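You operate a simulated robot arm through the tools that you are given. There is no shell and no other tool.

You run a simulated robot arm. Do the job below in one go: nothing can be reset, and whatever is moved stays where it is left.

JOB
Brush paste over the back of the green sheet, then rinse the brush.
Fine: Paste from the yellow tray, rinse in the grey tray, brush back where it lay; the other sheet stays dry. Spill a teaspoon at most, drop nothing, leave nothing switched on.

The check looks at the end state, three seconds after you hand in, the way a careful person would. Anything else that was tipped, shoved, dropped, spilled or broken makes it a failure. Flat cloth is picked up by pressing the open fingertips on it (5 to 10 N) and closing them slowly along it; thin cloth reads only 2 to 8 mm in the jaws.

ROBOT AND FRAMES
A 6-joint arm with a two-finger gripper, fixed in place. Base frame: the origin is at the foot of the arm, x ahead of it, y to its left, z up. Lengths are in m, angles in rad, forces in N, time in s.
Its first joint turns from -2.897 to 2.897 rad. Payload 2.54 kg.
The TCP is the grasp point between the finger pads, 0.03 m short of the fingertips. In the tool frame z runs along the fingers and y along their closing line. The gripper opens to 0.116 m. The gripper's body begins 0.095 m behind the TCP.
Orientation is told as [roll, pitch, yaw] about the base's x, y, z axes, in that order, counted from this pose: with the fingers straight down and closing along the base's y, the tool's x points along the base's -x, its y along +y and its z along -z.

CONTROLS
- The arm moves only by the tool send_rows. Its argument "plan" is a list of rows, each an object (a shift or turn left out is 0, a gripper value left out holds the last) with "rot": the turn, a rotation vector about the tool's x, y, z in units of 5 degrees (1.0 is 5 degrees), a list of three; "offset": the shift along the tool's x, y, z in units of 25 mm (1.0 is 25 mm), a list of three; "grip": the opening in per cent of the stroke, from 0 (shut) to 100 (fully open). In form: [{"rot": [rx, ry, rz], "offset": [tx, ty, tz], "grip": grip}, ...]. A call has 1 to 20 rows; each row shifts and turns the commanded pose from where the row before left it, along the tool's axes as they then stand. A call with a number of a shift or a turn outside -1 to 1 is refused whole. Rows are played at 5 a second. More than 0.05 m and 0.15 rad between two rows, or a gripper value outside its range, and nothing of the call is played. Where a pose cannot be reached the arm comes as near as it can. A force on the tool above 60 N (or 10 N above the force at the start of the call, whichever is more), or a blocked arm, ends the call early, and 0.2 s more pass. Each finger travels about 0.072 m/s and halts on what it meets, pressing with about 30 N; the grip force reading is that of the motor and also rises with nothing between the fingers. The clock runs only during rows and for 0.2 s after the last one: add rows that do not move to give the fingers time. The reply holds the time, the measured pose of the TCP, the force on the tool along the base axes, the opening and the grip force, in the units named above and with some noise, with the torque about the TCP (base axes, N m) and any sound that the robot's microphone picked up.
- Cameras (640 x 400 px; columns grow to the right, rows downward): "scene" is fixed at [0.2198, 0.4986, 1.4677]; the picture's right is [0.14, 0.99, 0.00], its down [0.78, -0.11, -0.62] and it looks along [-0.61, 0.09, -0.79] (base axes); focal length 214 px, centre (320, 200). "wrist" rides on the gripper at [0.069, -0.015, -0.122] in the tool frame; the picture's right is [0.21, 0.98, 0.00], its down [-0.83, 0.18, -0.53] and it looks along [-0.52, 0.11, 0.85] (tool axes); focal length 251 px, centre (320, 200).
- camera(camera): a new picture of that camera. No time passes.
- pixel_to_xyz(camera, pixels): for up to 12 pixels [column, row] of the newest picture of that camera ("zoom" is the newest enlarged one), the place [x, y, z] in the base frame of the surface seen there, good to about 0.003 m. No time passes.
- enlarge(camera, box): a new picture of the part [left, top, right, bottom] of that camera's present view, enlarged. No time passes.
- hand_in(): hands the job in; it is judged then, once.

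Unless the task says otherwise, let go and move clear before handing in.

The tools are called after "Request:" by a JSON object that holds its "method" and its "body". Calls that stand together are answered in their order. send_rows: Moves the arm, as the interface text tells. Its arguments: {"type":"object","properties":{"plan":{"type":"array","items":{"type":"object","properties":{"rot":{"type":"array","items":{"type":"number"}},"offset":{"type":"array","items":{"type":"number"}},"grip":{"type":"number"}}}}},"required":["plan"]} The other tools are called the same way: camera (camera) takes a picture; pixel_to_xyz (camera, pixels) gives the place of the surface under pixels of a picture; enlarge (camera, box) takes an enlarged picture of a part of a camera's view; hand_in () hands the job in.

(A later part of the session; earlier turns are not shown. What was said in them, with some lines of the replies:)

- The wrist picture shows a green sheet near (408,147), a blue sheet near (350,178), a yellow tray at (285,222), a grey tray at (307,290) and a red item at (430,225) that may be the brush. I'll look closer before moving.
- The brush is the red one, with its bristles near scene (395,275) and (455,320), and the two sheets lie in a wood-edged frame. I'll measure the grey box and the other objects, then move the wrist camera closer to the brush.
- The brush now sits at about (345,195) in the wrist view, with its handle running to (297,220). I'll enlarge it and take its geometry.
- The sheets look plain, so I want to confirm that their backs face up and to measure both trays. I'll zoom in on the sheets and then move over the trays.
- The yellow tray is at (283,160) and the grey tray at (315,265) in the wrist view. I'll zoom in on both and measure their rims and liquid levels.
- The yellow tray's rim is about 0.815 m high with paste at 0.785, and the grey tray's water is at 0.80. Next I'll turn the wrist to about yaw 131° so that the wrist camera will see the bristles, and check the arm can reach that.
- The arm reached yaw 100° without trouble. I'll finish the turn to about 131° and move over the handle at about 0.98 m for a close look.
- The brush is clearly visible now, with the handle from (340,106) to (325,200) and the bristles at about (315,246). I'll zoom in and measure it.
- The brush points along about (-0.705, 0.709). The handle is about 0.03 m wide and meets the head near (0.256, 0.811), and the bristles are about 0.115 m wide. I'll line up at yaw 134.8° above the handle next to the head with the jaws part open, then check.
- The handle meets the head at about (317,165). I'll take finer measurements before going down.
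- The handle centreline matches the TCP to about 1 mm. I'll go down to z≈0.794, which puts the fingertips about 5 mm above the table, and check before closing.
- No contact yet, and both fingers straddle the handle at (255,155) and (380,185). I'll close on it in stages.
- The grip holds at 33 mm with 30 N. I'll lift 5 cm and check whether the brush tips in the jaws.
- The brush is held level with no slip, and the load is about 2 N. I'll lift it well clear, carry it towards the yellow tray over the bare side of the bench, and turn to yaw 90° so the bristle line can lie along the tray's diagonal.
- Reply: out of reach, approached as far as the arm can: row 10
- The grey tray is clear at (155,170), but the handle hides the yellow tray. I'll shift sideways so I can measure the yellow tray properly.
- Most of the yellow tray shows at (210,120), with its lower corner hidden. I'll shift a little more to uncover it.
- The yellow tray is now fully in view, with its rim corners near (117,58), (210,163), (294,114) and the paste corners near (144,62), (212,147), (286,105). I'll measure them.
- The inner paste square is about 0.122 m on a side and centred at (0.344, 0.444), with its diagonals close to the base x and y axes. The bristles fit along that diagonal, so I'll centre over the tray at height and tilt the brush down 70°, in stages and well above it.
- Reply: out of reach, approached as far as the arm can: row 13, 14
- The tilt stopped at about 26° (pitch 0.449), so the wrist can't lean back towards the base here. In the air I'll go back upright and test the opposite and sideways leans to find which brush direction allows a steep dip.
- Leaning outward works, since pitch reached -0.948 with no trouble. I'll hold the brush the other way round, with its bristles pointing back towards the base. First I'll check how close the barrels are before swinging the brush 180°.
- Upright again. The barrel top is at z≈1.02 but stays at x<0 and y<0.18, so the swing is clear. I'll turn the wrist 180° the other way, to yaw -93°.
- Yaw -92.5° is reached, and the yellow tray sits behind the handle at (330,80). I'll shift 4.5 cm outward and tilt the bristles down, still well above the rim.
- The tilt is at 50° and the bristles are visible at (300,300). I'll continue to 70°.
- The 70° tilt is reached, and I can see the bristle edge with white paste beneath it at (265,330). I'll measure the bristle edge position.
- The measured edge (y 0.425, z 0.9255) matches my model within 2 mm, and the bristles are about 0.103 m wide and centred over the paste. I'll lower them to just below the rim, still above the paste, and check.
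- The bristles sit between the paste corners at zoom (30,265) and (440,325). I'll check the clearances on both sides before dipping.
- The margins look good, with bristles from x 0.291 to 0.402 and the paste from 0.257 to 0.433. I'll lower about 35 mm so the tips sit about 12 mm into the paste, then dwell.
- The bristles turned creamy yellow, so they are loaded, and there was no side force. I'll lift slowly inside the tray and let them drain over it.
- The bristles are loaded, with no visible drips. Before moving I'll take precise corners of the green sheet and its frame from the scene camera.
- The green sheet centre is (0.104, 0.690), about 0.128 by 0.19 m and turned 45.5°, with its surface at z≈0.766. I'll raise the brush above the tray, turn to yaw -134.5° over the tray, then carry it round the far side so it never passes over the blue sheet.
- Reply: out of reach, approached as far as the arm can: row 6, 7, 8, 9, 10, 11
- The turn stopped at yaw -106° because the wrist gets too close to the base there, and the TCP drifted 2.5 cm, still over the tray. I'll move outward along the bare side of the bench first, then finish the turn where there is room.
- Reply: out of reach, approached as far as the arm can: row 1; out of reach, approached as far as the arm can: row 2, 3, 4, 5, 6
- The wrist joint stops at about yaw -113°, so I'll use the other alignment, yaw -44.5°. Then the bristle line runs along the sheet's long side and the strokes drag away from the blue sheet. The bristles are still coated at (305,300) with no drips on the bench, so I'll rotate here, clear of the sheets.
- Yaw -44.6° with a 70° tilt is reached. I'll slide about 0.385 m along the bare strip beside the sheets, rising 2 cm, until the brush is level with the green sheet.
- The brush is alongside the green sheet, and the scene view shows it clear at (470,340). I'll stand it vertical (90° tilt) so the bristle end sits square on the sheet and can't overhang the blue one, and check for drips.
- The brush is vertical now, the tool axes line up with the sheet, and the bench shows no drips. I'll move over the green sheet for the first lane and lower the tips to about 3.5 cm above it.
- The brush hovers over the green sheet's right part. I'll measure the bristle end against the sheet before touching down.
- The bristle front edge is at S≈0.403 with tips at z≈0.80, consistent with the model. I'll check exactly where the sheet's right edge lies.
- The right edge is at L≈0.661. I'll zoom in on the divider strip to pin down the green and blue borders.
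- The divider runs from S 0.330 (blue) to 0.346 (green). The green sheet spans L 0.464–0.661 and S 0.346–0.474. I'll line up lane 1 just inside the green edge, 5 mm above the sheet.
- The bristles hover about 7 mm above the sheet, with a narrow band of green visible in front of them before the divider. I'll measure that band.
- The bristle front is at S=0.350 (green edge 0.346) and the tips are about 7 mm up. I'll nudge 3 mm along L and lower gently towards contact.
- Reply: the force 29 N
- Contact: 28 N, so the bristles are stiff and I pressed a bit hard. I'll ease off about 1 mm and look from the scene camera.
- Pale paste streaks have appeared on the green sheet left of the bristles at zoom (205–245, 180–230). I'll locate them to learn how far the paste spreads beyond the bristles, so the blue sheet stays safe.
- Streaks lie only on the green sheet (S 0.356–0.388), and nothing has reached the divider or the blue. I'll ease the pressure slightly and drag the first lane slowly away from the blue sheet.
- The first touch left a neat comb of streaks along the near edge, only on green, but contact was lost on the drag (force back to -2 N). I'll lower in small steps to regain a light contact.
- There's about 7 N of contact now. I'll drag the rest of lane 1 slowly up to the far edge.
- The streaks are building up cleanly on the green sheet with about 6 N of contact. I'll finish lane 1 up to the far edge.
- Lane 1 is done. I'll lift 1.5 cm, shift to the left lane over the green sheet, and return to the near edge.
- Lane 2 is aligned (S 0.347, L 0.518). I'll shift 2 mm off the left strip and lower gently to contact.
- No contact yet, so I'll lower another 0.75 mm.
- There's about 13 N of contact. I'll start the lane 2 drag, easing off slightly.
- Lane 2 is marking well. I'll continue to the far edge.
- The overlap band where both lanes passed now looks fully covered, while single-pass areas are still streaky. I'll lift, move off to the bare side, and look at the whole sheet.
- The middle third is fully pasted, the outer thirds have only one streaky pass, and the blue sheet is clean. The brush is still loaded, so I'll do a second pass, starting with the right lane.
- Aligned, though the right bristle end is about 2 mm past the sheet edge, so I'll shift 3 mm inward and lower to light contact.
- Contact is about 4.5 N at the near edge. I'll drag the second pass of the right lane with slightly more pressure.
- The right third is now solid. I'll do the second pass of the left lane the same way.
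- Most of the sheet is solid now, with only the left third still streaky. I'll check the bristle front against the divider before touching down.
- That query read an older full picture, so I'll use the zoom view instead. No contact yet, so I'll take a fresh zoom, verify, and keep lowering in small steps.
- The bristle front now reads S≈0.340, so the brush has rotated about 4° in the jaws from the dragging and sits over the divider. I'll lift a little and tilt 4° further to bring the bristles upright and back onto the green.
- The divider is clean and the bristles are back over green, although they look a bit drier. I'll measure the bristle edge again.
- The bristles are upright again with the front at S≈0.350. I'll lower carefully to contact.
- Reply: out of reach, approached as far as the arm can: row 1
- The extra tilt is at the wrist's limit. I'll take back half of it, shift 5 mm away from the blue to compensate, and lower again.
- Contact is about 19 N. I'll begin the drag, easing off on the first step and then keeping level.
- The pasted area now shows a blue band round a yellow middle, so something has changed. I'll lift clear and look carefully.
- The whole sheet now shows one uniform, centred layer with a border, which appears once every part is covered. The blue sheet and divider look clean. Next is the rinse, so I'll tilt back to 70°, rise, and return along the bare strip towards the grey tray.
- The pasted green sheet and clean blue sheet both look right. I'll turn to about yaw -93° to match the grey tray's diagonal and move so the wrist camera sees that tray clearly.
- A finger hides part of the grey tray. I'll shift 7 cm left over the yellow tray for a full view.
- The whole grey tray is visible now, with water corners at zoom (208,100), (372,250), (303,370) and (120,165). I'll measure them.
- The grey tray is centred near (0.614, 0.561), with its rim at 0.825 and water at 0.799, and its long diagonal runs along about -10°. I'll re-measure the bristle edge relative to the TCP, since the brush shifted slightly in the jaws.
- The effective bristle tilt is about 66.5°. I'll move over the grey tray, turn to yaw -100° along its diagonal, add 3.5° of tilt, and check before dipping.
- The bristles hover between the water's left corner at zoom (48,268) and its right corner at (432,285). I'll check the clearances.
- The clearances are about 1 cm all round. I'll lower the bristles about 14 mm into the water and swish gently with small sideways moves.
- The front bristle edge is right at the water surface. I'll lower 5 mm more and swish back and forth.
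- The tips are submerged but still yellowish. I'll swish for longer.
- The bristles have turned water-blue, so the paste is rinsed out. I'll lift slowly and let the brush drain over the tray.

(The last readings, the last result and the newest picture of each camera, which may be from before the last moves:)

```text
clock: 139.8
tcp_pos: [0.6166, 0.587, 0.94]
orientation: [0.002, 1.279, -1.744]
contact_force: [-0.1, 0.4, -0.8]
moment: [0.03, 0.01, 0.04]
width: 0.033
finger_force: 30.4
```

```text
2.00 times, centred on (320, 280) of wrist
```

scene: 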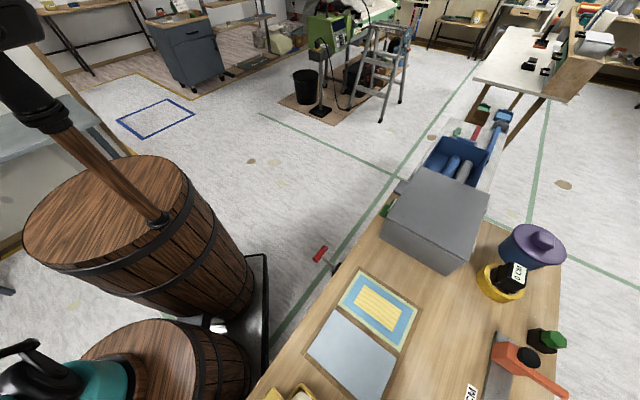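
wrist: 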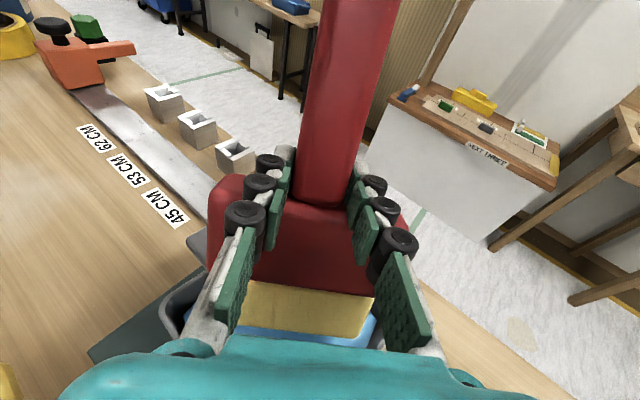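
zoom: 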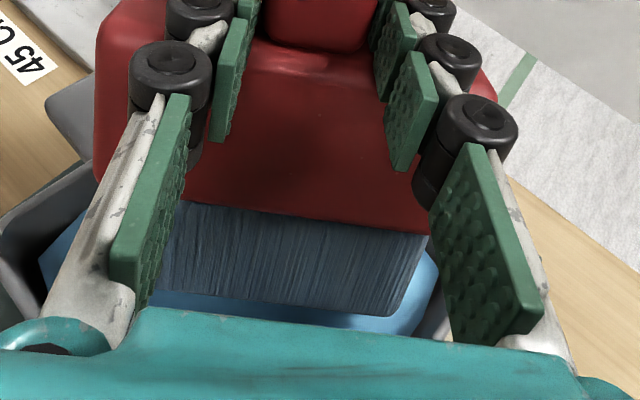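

The brush is rinsed blue and isn't visibly dripping. I'll let it drain a few more seconds over the tray before carrying it.

Request:
{"method": "send_rows", "body": {"plan": [{}, {}, {}, {}, {}, {}, {}, {}, {}, {}, {}, {}, {}, {}, {}, {}, {"offset": [0.766, 0, -0.23]}, {"offset": [0.766, 0, -0.23]}, {"offset": [0.766, 0, -0.23]}, {}]}}

Request:
{"method": "enlarge", "body": {"camera": "wrist", "box": [160, 180, 480, 380]}}

Request:
{"method": "send_rows", "body": {"plan": [{"rot": [0, -1, 0]}, {"rot": [0, -1, 0]}, {"rot": [0, -1, 0]}, {"rot": [0, -1, 0]}, {"rot": [0, -1, 0]}, {"rot": [0, -1, 0]}, {"rot": [0, -1, 0]}, {"rot": [0, -1, 0]}, {"rot": [0, -1, 0]}, {"rot": [0, -1, 0]}, {"rot": [0, -1, 0]}, {"rot": [0, -1, 0]}, {"rot": [0, -1, 0]}, {"rot": [0, -1, 0]}, {"rot": [0, -0.66, 0]}, {}]}}

Request:
{"method": "camera", "body": {"camera": "wrist"}}

```text
clock: 144.0
tcp_pos: [0.6173, 0.5856, 1.0027]
orientation: [0.001, 1.279, -1.743]
contact_force: [-0.2, 0.5, -1.1]
moment: [0.0, 0.01, 0.02]
width: 0.0335
finger_force: 30.1
```

```text
2.00 times, centred on (320, 280) of wrist
```

zoom: 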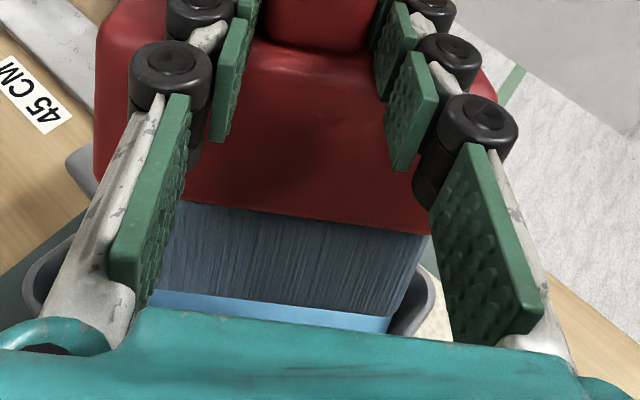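

```text
clock: 147.4
tcp_pos: [0.6162, 0.5852, 1.0015]
orientation: [0.0, 0.0, -1.746]
contact_force: [-0.8, -0.3, -0.8]
moment: [0.08, -0.01, 0.0]
width: 0.0332
finger_force: 30.3
```

```text
taken
```

wrist: 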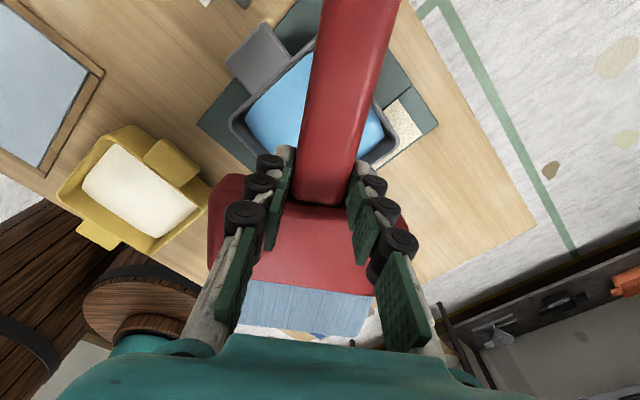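

The tool is upright, both trays are undisturbed, and there are no puddles. I'll turn the wrist round to yaw 134.8° here, away from the sheets.

Request:
{"method": "send_rows", "body": {"plan": [{"rot": [0, 0, -1]}, {"rot": [0, 0, -1]}, {"rot": [0, 0, -1]}, {"rot": [0, 0, -1]}, {"rot": [0, 0, -1]}, {"rot": [0, 0, -1]}, {"rot": [0, 0, -1]}, {"rot": [0, 0, -1]}, {"rot": [0, 0, -1]}, {"rot": [0, 0, -1]}, {"rot": [0, 0, -1]}, {"rot": [0, 0, -1]}, {"rot": [0, 0, -1]}, {"rot": [0, 0, -1]}, {"rot": [0, 0, -1]}, {"rot": [0, 0, -1]}]}}

Request:
{"method": "send_rows", "body": {"plan": [{"rot": [0, 0, -1]}, {"rot": [0, 0, -1]}, {"rot": [0, 0, -1]}, {"rot": [0, 0, -1]}, {"rot": [0, 0, -1]}, {"rot": [0, 0, -1]}, {"rot": [0, 0, -1]}, {"rot": [0, 0, -1]}, {"rot": [0, 0, -1]}, {"rot": [0, 0, -1]}, {"rot": [0, 0, -1]}, {"rot": [0, 0, -1]}, {"rot": [0, 0, -1]}, {"rot": [0, 0, -1]}, {"rot": [0, 0, -1]}, {"rot": [0, 0, -1]}]}}

Request:
{"method": "send_rows", "body": {"plan": [{"rot": [0, 0, -1]}, {"rot": [0, 0, -1]}, {"rot": [0, 0, -1]}, {"rot": [0, 0, -1]}, {"rot": [0, 0, -1]}, {"rot": [0, 0, -1]}, {"rot": [0, 0, -1]}, {"rot": [0, 0, -1]}, {"rot": [0, 0, -1]}, {"rot": [0, 0, -1]}, {"rot": [0, 0, -1]}, {"rot": [0, 0, -1]}, {"rot": [0, 0, -1]}, {"rot": [0, 0, -1]}, {"rot": [0, 0, -0.96]}]}}

Request:
{"method": "camera", "body": {"camera": "wrist"}}

Request:
{"method": "camera", "body": {"camera": "scene"}}

```text
clock: 150.8
tcp_pos: [0.6181, 0.5858, 1.001]
orientation: [0.0, -0.001, -0.346]
contact_force: [-0.3, -0.5, -2.2]
moment: [0.04, 0.08, -0.04]
width: 0.0331
finger_force: 30.6
```

```text
clock: 154.2
tcp_pos: [0.6165, 0.5858, 1.0022]
orientation: [0.001, 0.001, 1.048]
contact_force: [0.7, 0.4, -2.1]
moment: [-0.06, 0.03, -0.01]
width: 0.0332
finger_force: 30.0
```

```text
clock: 157.4
tcp_pos: [0.6176, 0.586, 1.0022]
orientation: [0.0, 0.0, 2.355]
contact_force: [0.2, 0.3, -1.3]
moment: [-0.06, -0.05, 0.0]
width: 0.0332
finger_force: 30.2
```

```text
taken
```

wrist: 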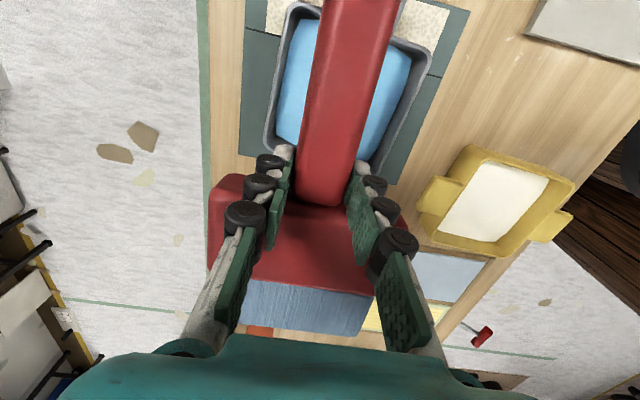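

```text
taken
```

scene: 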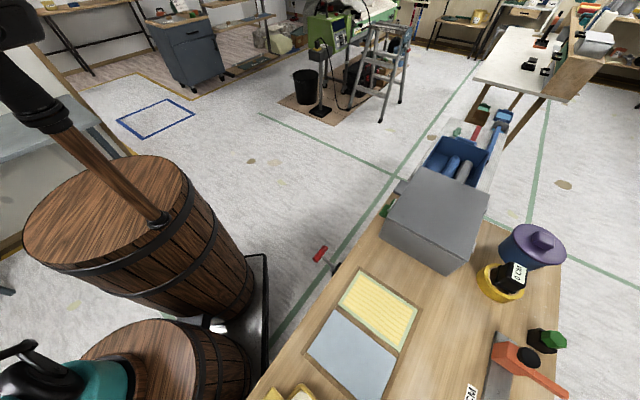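

Yaw 134.9° is reached. The green sheet now shows plain solid paste without the blue band, so I'll zoom in to check.

Request:
{"method": "enlarge", "body": {"camera": "scene", "box": [320, 260, 430, 348]}}

Request:
{"method": "enlarge", "body": {"camera": "scene", "box": [260, 240, 580, 400]}}

```text
4.55 times, centred on (375, 304) of scene
```

zoom: 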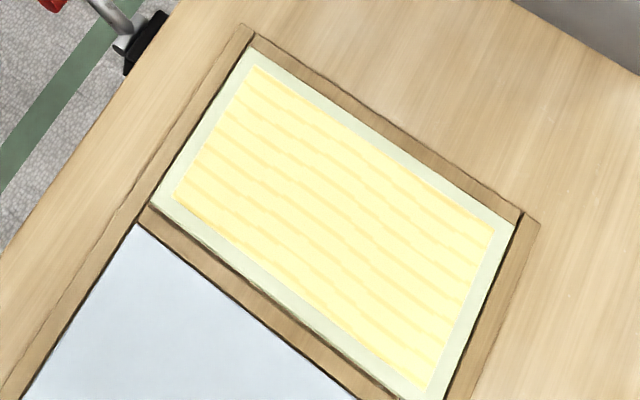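

```text
2.00 times, centred on (420, 320) of scene
```

zoom: 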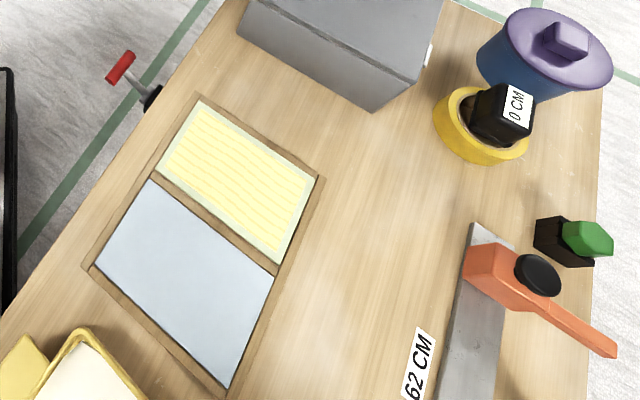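

The green sheet is fully and evenly pasted, and the blue sheet, divider and bench are clean. I'll carry the brush back along the bare strip to above its resting place.

Request:
{"method": "send_rows", "body": {"plan": [{"offset": [-0.944, 0.2237, 0]}, {"offset": [-0.944, 0.2237, 0]}, {"offset": [-0.944, 0.2237, 0]}, {"offset": [-0.944, 0.2237, 0]}, {"offset": [-0.944, 0.2237, 0]}, {"offset": [-0.944, 0.2237, 0]}, {"offset": [-0.944, 0.2237, 0]}, {"offset": [-0.944, 0.2237, 0]}, {"offset": [-0.944, 0.2237, 0]}, {"offset": [-0.944, 0.2237, 0]}, {"offset": [-0.944, 0.2237, 0]}, {"offset": [-0.944, 0.2237, 0]}, {"offset": [-0.944, 0.2237, 0]}, {"offset": [-0.944, 0.2237, 0]}, {"offset": [-0.944, 0.2237, 0]}, {"offset": [-0.944, 0.2237, 0]}, {"offset": [-0.944, 0.2237, 0]}, {}]}}

Request:
{"method": "send_rows", "body": {"plan": [{"offset": [0, 0, 0.9]}, {"offset": [0, 0, 0.9]}, {"offset": [0, 0, 0.9]}, {"offset": [0, 0, 0.9]}, {"offset": [0, 0, 0.9]}, {}]}}

Request:
{"method": "camera", "body": {"camera": "wrist"}}

Request:
{"method": "enlarge", "body": {"camera": "wrist", "box": [180, 100, 460, 350]}}

Request:
{"method": "camera", "body": {"camera": "scene"}}

```text
clock: 161.2
tcp_pos: [0.2673, 0.8024, 1.0009]
orientation: [0.0, 0.0, 2.353]
contact_force: [0.4, -0.1, -1.1]
moment: [-0.03, -0.1, -0.04]
width: 0.0331
finger_force: 29.9
```

```text
clock: 162.6
tcp_pos: [0.2665, 0.8046, 0.8885]
orientation: [0.001, 0.0, 2.353]
contact_force: [0.3, 0.2, -2.1]
moment: [-0.07, -0.05, -0.02]
width: 0.0332
finger_force: 29.8
```

```text
taken
```

wrist: 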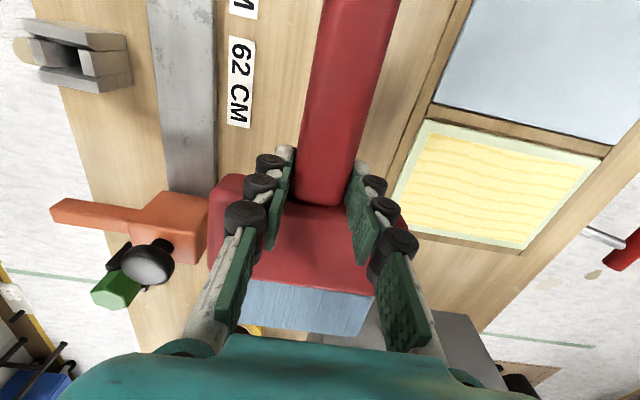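

```text
1.60 times, centred on (320, 225) of wrist
```

zoom: 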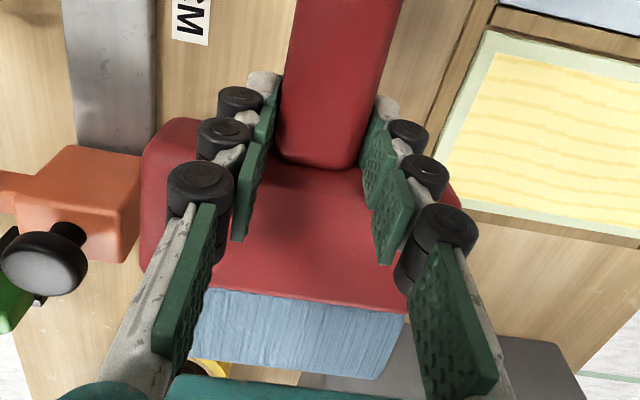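

```text
taken
```

scene: 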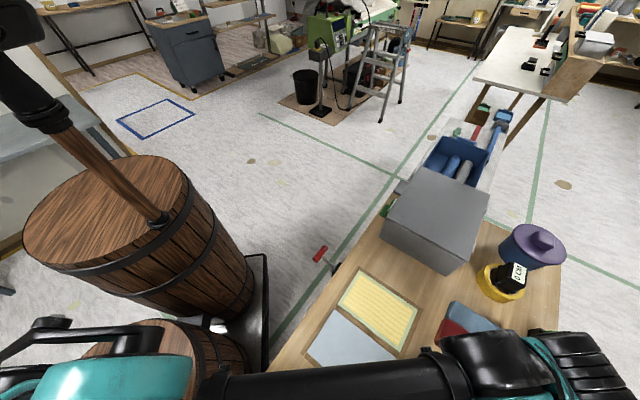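

I'll measure how the brush sits in the jaws now (tilt and shift) so I can set it down flat exactly where it lay.

Request:
{"method": "pixel_to_xyz", "body": {"camera": "wrist", "pixels": [[352, 20], [345, 70], [337, 120], [330, 160], [325, 195], [310, 220], [300, 250], [300, 280], [300, 295], [300, 318], [370, 288], [355, 330]]}}

Request:
{"method": "pixel_to_xyz", "body": {"camera": "wrist", "pixels": [[215, 250], [245, 290], [250, 318], [365, 300], [213, 200], [400, 215], [340, 260], [270, 260], [330, 285], [320, 322], [280, 312], [345, 325]]}}

```text
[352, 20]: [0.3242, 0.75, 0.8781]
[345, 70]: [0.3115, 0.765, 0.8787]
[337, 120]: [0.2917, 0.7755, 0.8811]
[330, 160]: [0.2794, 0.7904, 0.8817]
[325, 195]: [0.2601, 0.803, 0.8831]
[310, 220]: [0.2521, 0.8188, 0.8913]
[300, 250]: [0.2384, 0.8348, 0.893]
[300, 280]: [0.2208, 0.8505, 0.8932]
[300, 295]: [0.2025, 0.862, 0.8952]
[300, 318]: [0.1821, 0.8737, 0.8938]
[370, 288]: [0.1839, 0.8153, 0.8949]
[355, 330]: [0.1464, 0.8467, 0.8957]
```

```text
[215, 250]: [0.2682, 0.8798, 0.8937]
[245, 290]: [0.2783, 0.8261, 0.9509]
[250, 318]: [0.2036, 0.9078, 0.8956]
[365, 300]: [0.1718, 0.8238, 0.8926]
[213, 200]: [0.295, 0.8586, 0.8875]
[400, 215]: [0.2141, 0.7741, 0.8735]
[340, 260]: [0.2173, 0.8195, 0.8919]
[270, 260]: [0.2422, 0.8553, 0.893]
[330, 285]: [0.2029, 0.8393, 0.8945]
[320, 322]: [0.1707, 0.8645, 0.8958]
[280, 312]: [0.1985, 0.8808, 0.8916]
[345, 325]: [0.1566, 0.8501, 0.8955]
```

The brush leans about 4° nose-up in the jaws, so I'll tilt 4° to level it and lower it to just above the bench.

Request:
{"method": "send_rows", "body": {"plan": [{"rot": [0, 0.8, 0]}, {"offset": [-0.06, 0, 0.88]}, {"offset": [-0.06, 0, 0.88]}, {"offset": [-0.06, 0, 0.88]}, {"offset": [-0.03, 0, 0.5]}, {}]}}

Request:
{"method": "camera", "body": {"camera": "wrist"}}

Request:
{"method": "enlarge", "body": {"camera": "scene", "box": [400, 260, 560, 360]}}

```text
clock: 164.0
tcp_pos: [0.2642, 0.8038, 0.8097]
orientation: [0.0, 0.07, 2.352]
contact_force: [-0.1, -1.1, -2.4]
moment: [-0.08, -0.04, 0.0]
width: 0.0332
finger_force: 29.6
```

```text
taken
```

wrist: 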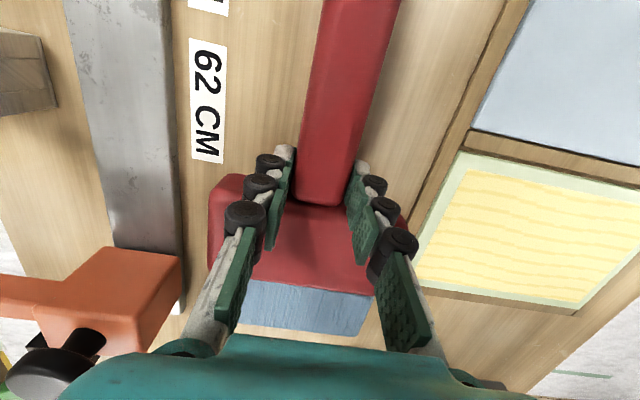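

```text
4.00 times, centred on (480, 310) of scene
```

zoom: 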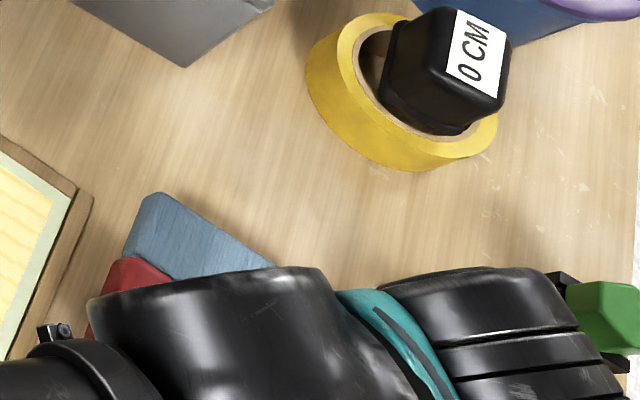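

Request:
{"method": "pixel_to_xyz", "body": {"camera": "wrist", "pixels": [[355, 20], [345, 80], [335, 140], [328, 185], [310, 220], [300, 250], [300, 275], [300, 292], [310, 315], [340, 320], [355, 325], [270, 305]]}}

```text
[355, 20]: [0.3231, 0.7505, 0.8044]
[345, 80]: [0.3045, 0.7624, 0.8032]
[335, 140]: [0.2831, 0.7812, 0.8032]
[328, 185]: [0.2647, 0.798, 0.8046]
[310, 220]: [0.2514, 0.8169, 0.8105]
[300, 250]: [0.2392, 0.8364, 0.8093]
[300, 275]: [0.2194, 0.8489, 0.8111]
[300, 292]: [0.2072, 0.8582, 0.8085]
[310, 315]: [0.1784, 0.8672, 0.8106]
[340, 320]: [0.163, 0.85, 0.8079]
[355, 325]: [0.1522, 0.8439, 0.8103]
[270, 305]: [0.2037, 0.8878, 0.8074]
```

The brush is about 11 to 15 mm above the bench with the nose still slightly high. I'll add 1.2° of tilt and lower in small steps until it touches.

Request:
{"method": "send_rows", "body": {"plan": [{"rot": [0, 0.25, 0]}, {"offset": [-0.016, 0, 0.18]}, {"offset": [-0.014, 0, 0.16]}, {}]}}

Request:
{"method": "send_rows", "body": {"plan": [{"offset": [-0.005, 0, 0.06]}, {}]}}

```text
clock: 165.0
tcp_pos: [0.2665, 0.8031, 0.8026]
orientation: [0.0, 0.092, 2.353]
contact_force: [-1.0, -0.1, -2.2]
moment: [-0.03, -0.06, -0.02]
width: 0.0333
finger_force: 30.3
```

```text
clock: 165.6
tcp_pos: [0.2666, 0.8042, 0.8012]
orientation: [0.0, 0.092, 2.353]
contact_force: [-0.6, -0.3, -1.4]
moment: [-0.07, -0.06, 0.01]
width: 0.0333
finger_force: 30.1
```

Request:
{"method": "send_rows", "body": {"plan": [{"offset": [-0.006, 0, 0.06]}, {}]}}

Request:
{"method": "send_rows", "body": {"plan": [{"offset": [-0.004, 0, 0.05]}, {}]}}

```text
clock: 166.2
tcp_pos: [0.2664, 0.8041, 0.7988]
orientation: [0.001, 0.093, 2.353]
contact_force: [0.1, -0.9, -2.2]
moment: [-0.07, -0.04, -0.02]
width: 0.0333
finger_force: 29.9
```

```text
clock: 166.8
tcp_pos: [0.267, 0.8036, 0.7965]
orientation: [0.0, 0.094, 2.354]
contact_force: [0.3, -0.1, -0.8]
moment: [-0.04, -0.07, 0.0]
width: 0.0333
finger_force: 29.6
```

Request:
{"method": "send_rows", "body": {"plan": [{"offset": [-0.003, 0, 0.035]}, {}]}}

Request:
{"method": "camera", "body": {"camera": "wrist"}}

Request:
{"method": "pixel_to_xyz", "body": {"camera": "wrist", "pixels": [[355, 20], [345, 80], [335, 140], [328, 185], [310, 220], [300, 250], [300, 275], [300, 292], [310, 310], [340, 315], [352, 318], [270, 303]]}}

```text
clock: 167.4
tcp_pos: [0.267, 0.8034, 0.7969]
orientation: [0.001, 0.093, 2.352]
contact_force: [0.0, -0.6, -1.8]
moment: [-0.05, -0.03, 0.01]
width: 0.0332
finger_force: 30.0
```

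```text
taken
```

wrist: 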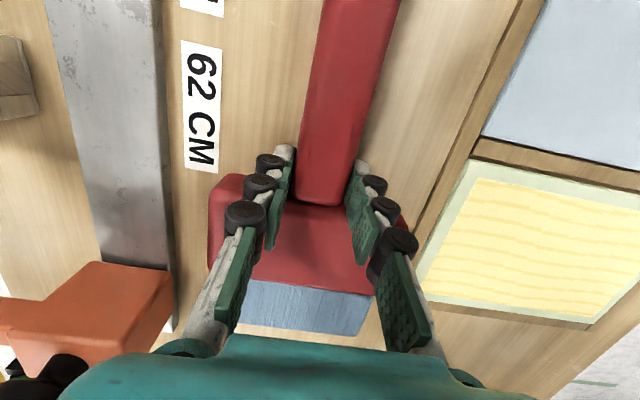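

```text
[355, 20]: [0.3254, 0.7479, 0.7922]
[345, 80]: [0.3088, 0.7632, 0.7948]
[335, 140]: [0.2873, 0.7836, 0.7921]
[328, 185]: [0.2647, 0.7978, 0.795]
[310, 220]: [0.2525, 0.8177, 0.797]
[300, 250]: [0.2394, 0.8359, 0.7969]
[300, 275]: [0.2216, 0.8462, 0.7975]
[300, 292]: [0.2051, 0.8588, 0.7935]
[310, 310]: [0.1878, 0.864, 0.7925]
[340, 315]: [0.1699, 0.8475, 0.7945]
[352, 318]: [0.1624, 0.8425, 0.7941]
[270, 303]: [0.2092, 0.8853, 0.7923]
```

The brush heights (handle 0.793, head 0.797, bristles 0.793) match the original resting values. I'll lower another 0.7 mm for contact and then open gently.

Request:
{"method": "send_rows", "body": {"plan": [{"offset": [-0.002, 0, 0.03]}, {}]}}

```text
clock: 168.0
tcp_pos: [0.2675, 0.8037, 0.7966]
orientation: [0.0, 0.094, 2.353]
contact_force: [0.2, 4.0, 11.9]
moment: [0.12, 0.11, -0.04]
width: 0.0335
finger_force: 29.8
```

It's resting on the bench now with 14 N. I'll ease off slightly and open the fingers slowly.

Request:
{"method": "send_rows", "body": {"plan": [{"offset": [0, 0, -0.02]}, {"grip": 31}, {"grip": 34}, {"grip": 40}, {"grip": 50}, {"grip": 62}, {}, {}]}}

Request:
{"method": "camera", "body": {"camera": "wrist"}}

```text
clock: 169.8
tcp_pos: [0.2678, 0.8036, 0.7958]
orientation: [-0.001, 0.093, 2.353]
contact_force: [0.8, 0.4, 0.0]
moment: [0.01, -0.01, 0.01]
width: 0.0721
finger_force: 0.0
```

```text
taken
```

wrist: 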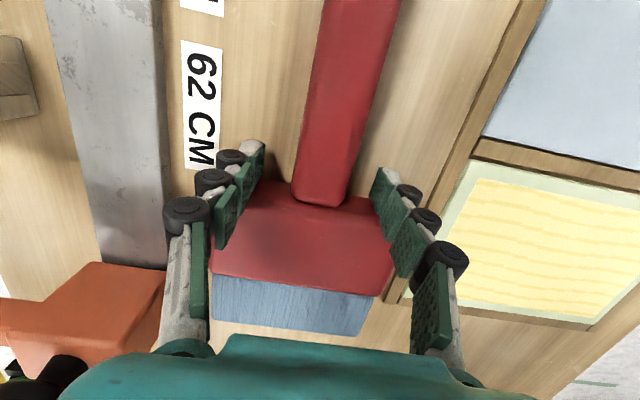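

The brush is released and lying flat. I'll retreat straight up and check everything.

Request:
{"method": "send_rows", "body": {"plan": [{"offset": [0.037, 0, -0.398]}, {"offset": [0.074, 0, -0.797]}, {"offset": [0.09, 0, -0.95]}, {"offset": [0.09, 0, -0.95]}, {"offset": [0.09, 0, -0.95]}, {"offset": [0.09, 0, -0.95]}, {"rot": [0, -1, 0]}, {}]}}

Request:
{"method": "camera", "body": {"camera": "wrist"}}

Request:
{"method": "camera", "body": {"camera": "scene"}}

```text
clock: 171.6
tcp_pos: [0.2664, 0.8045, 0.9207]
orientation: [-0.001, 0.002, 2.353]
contact_force: [0.3, -0.9, 0.5]
moment: [0.01, -0.02, 0.0]
width: 0.0718
finger_force: 0.0
```

```text
taken
```

wrist: 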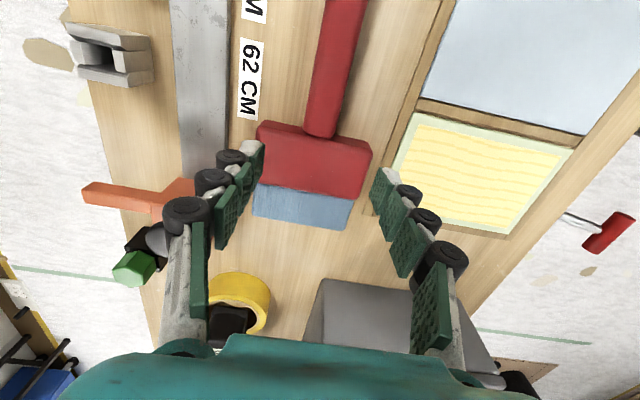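

```text
taken
```

scene: 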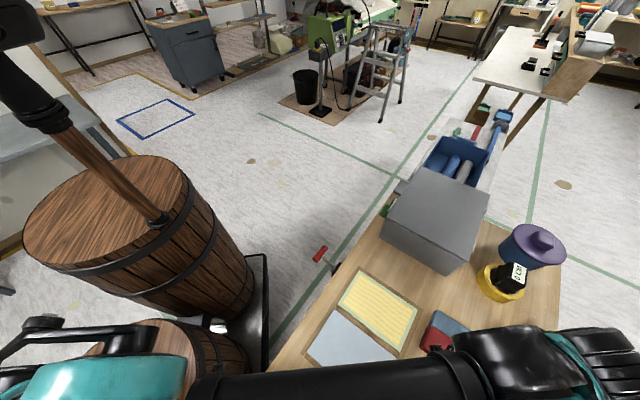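

The brush lies in place with its rinsed blue bristles. I'll back off to the earlier viewpoint and compare its position with the original.

Request:
{"method": "send_rows", "body": {"plan": [{"offset": [0.87, -0.19, -0.46]}, {"offset": [0.87, -0.19, -0.46]}, {"offset": [0.87, -0.19, -0.46]}, {"offset": [0.87, -0.19, -0.46]}, {"offset": [0.87, -0.19, -0.46], "grip": 100}, {}, {}]}}

Request:
{"method": "camera", "body": {"camera": "wrist"}}

Request:
{"method": "camera", "body": {"camera": "scene"}}

Request:
{"method": "enlarge", "body": {"camera": "wrist", "box": [240, 90, 400, 275]}}

```text
clock: 173.2
tcp_pos: [0.3622, 0.7448, 0.98]
orientation: [0.0, 0.005, 2.351]
contact_force: [0.7, 0.8, 0.1]
moment: [0.0, -0.01, 0.03]
width: 0.1161
finger_force: 0.0
```

```text
taken
```

wrist: 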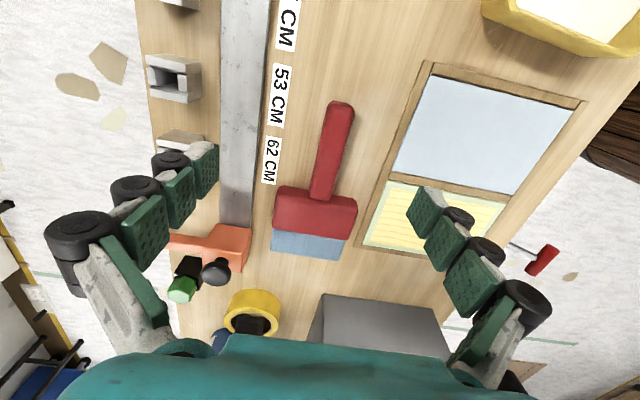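

```text
taken
```

scene: 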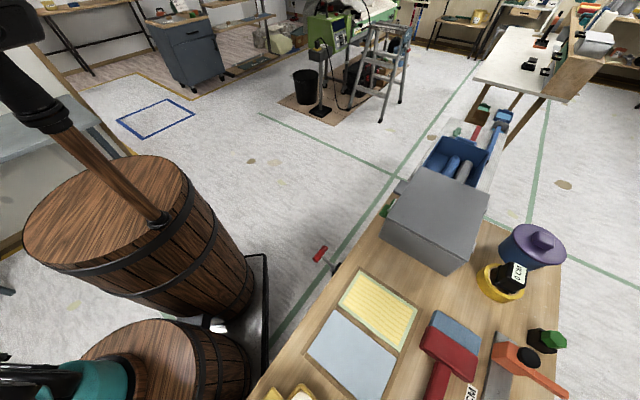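

```text
2.16 times, centred on (320, 182) of wrist
```

zoom: 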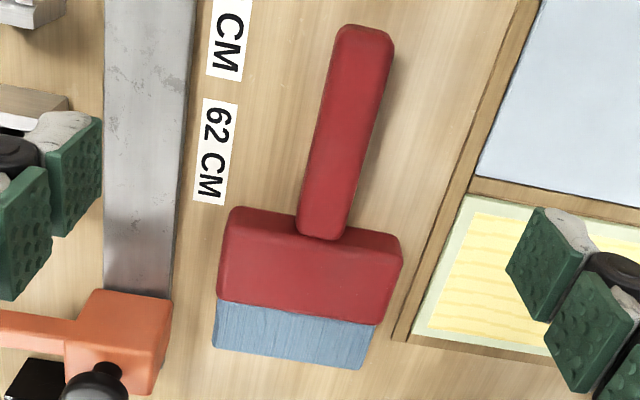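

Request:
{"method": "pixel_to_xyz", "body": {"camera": "wrist", "pixels": [[341, 104], [340, 120], [335, 145], [330, 170], [325, 190], [318, 205], [312, 220], [310, 230], [307, 245], [305, 252], [276, 230], [346, 240]]}}

Request:
{"method": "pixel_to_xyz", "body": {"camera": "scene", "pixels": [[450, 345], [440, 380], [455, 320], [378, 310], [350, 355], [420, 310], [520, 355], [500, 285], [515, 275], [400, 205], [440, 215], [495, 370]]}}

Request:
{"method": "enlarge", "body": {"camera": "scene", "box": [260, 200, 580, 400]}}

```text
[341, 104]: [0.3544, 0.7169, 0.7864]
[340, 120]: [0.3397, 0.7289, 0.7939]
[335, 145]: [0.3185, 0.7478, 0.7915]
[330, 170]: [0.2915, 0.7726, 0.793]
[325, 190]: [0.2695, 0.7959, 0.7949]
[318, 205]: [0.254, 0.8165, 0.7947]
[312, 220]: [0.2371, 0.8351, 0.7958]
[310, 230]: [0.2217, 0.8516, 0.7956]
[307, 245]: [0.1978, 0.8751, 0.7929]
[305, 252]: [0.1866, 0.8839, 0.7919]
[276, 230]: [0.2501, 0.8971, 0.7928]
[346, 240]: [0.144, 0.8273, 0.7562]
```

```text
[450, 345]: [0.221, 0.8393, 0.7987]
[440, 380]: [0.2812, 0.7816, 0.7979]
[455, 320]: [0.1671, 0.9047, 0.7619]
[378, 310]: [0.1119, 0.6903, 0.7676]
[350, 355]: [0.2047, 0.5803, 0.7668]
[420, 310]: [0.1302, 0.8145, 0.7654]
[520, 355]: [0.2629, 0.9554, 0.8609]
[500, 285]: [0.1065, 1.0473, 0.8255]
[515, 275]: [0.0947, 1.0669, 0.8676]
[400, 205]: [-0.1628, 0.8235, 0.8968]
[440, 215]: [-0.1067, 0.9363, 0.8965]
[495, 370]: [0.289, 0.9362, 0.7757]
```

```text
2.00 times, centred on (420, 300) of scene
```

zoom: 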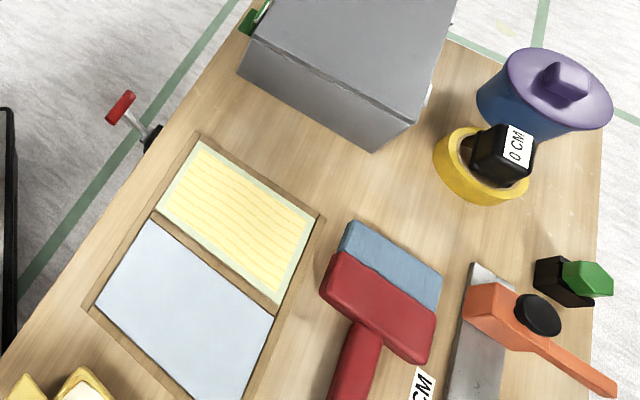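

The brush is back within about 5 mm of where it lay, the pasted sheet is even, the blue sheet is clean, and the other objects haven't moved. I'll take a last look at both trays and the bench for spills.

Request:
{"method": "send_rows", "body": {"plan": [{"offset": [0.203, 0, -0.6]}, {"offset": [0.203, 0.954, -0.6]}, {"offset": [0.203, 0.954, -0.6]}, {"offset": [0.203, 0.954, -0.6]}, {"offset": [0.203, 0.954, -0.4]}, {"offset": [0.203, 0.954, -0.4]}, {"offset": [0.203, 0.954, 0]}, {"offset": [0.203, 0.954, 0]}, {"offset": [0.203, 0.954, 0]}, {"offset": [0.203, 0.954, 0]}, {"offset": [0.203, 0.954, 0]}, {"offset": [0.203, 0.954, 0]}, {"offset": [0, 0.954, 0]}, {}]}}

Request:
{"method": "send_rows", "body": {"plan": [{"rot": [0, 0, 1]}, {"rot": [0, 0, 1]}, {"rot": [0, 0, 1]}, {"rot": [0, 0, 1]}, {"rot": [0, 0, 1]}, {"rot": [0, 0, 1]}, {"rot": [0, 0, 1]}, {"rot": [0, 0, 1]}, {"rot": [0, 0, 1]}, {"rot": [0, 0, 1]}, {"rot": [0, 0, 1]}, {"rot": [0, 0, 1]}, {"rot": [0, 0, 1]}, {"rot": [0, 0, 1]}, {"rot": [0, 0, 1]}, {"rot": [0, 0, 1]}, {"rot": [0, 0, 1]}, {"rot": [0, 0, 1]}, {"rot": [0, 0, 1]}, {"rot": [0, 0, 1]}]}}

Request:
{"method": "send_rows", "body": {"plan": [{"rot": [0, 0, 1]}, {"rot": [0, 0, 1]}, {"rot": [0, 0, 1]}, {"rot": [0, 0, 1]}, {"rot": [0, 0, 1]}, {"rot": [0, 0, 1]}, {"rot": [0, 0, 0.94]}, {}]}}

Request:
{"method": "camera", "body": {"camera": "wrist"}}

Request:
{"method": "enlarge", "body": {"camera": "wrist", "box": [160, 60, 480, 320]}}

```text
clock: 176.2
tcp_pos: [0.1995, 0.4988, 1.0609]
orientation: [-0.001, 0.006, 2.352]
contact_force: [-0.4, 0.1, 0.1]
moment: [0.01, -0.02, -0.02]
width: 0.1158
finger_force: 0.0
```

```text
clock: 180.4
tcp_pos: [0.2012, 0.4989, 1.0602]
orientation: [-0.005, -0.002, 0.606]
contact_force: [0.4, 0.7, 0.0]
moment: [-0.01, -0.02, -0.04]
width: 0.1158
finger_force: 0.0
```

```text
clock: 182.2
tcp_pos: [0.2009, 0.4984, 1.062]
orientation: [-0.003, -0.004, 0.002]
contact_force: [-0.9, -0.5, 0.5]
moment: [0.0, 0.04, 0.02]
width: 0.1162
finger_force: 0.0
```

```text
taken
```

wrist: 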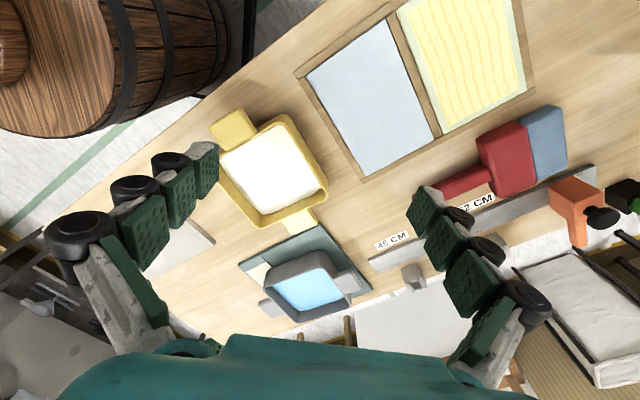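

```text
1.54 times, centred on (320, 190) of wrist
```

zoom: 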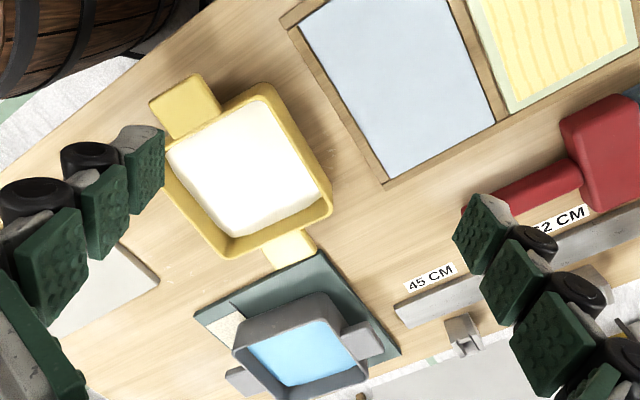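

Both trays are where they were, and I can see no drips or puddles on the bench. The green sheet is fully pasted, the blue sheet is clean, the rinsed brush is back in its place, and the gripper is empty and clear. I'm handing in.

Request:
{"method": "hand_in", "body": {}}

```text
The job is handed in.
```

I brushed paste from the yellow tray over the whole back of the green sheet, rinsed the brush in the grey tray, and put it back within about 5 mm of where it lay. I've handed the job in; the result of the check isn't back yet.

- **Green sheet:** the last picture shows one even layer over the sheet, apart from a narrow green margin along the edges. It took two passes per lane to close the streaks. For a while a blue band showed round the pasted area. It was gone in later pictures and I don't know what caused it.
- **Blue sheet:** no paste or water shows on it or on the divider strip. I never carried the loaded or wet brush over it.
- **Brush:** the bristles turned from paste yellow to water blue in the grey tray, which I took to mean the paste was out. It then drained over the tray for about seven seconds. While pasting, it turned about 4° in the jaws, and I levelled it before setting it down.
- **Bench:** I saw no drips or puddles, and nothing was tipped or dropped. The trays and other objects look unmoved, and I switched nothing on.

The hardest press on the green sheet was about 28 N, once, at first touch.
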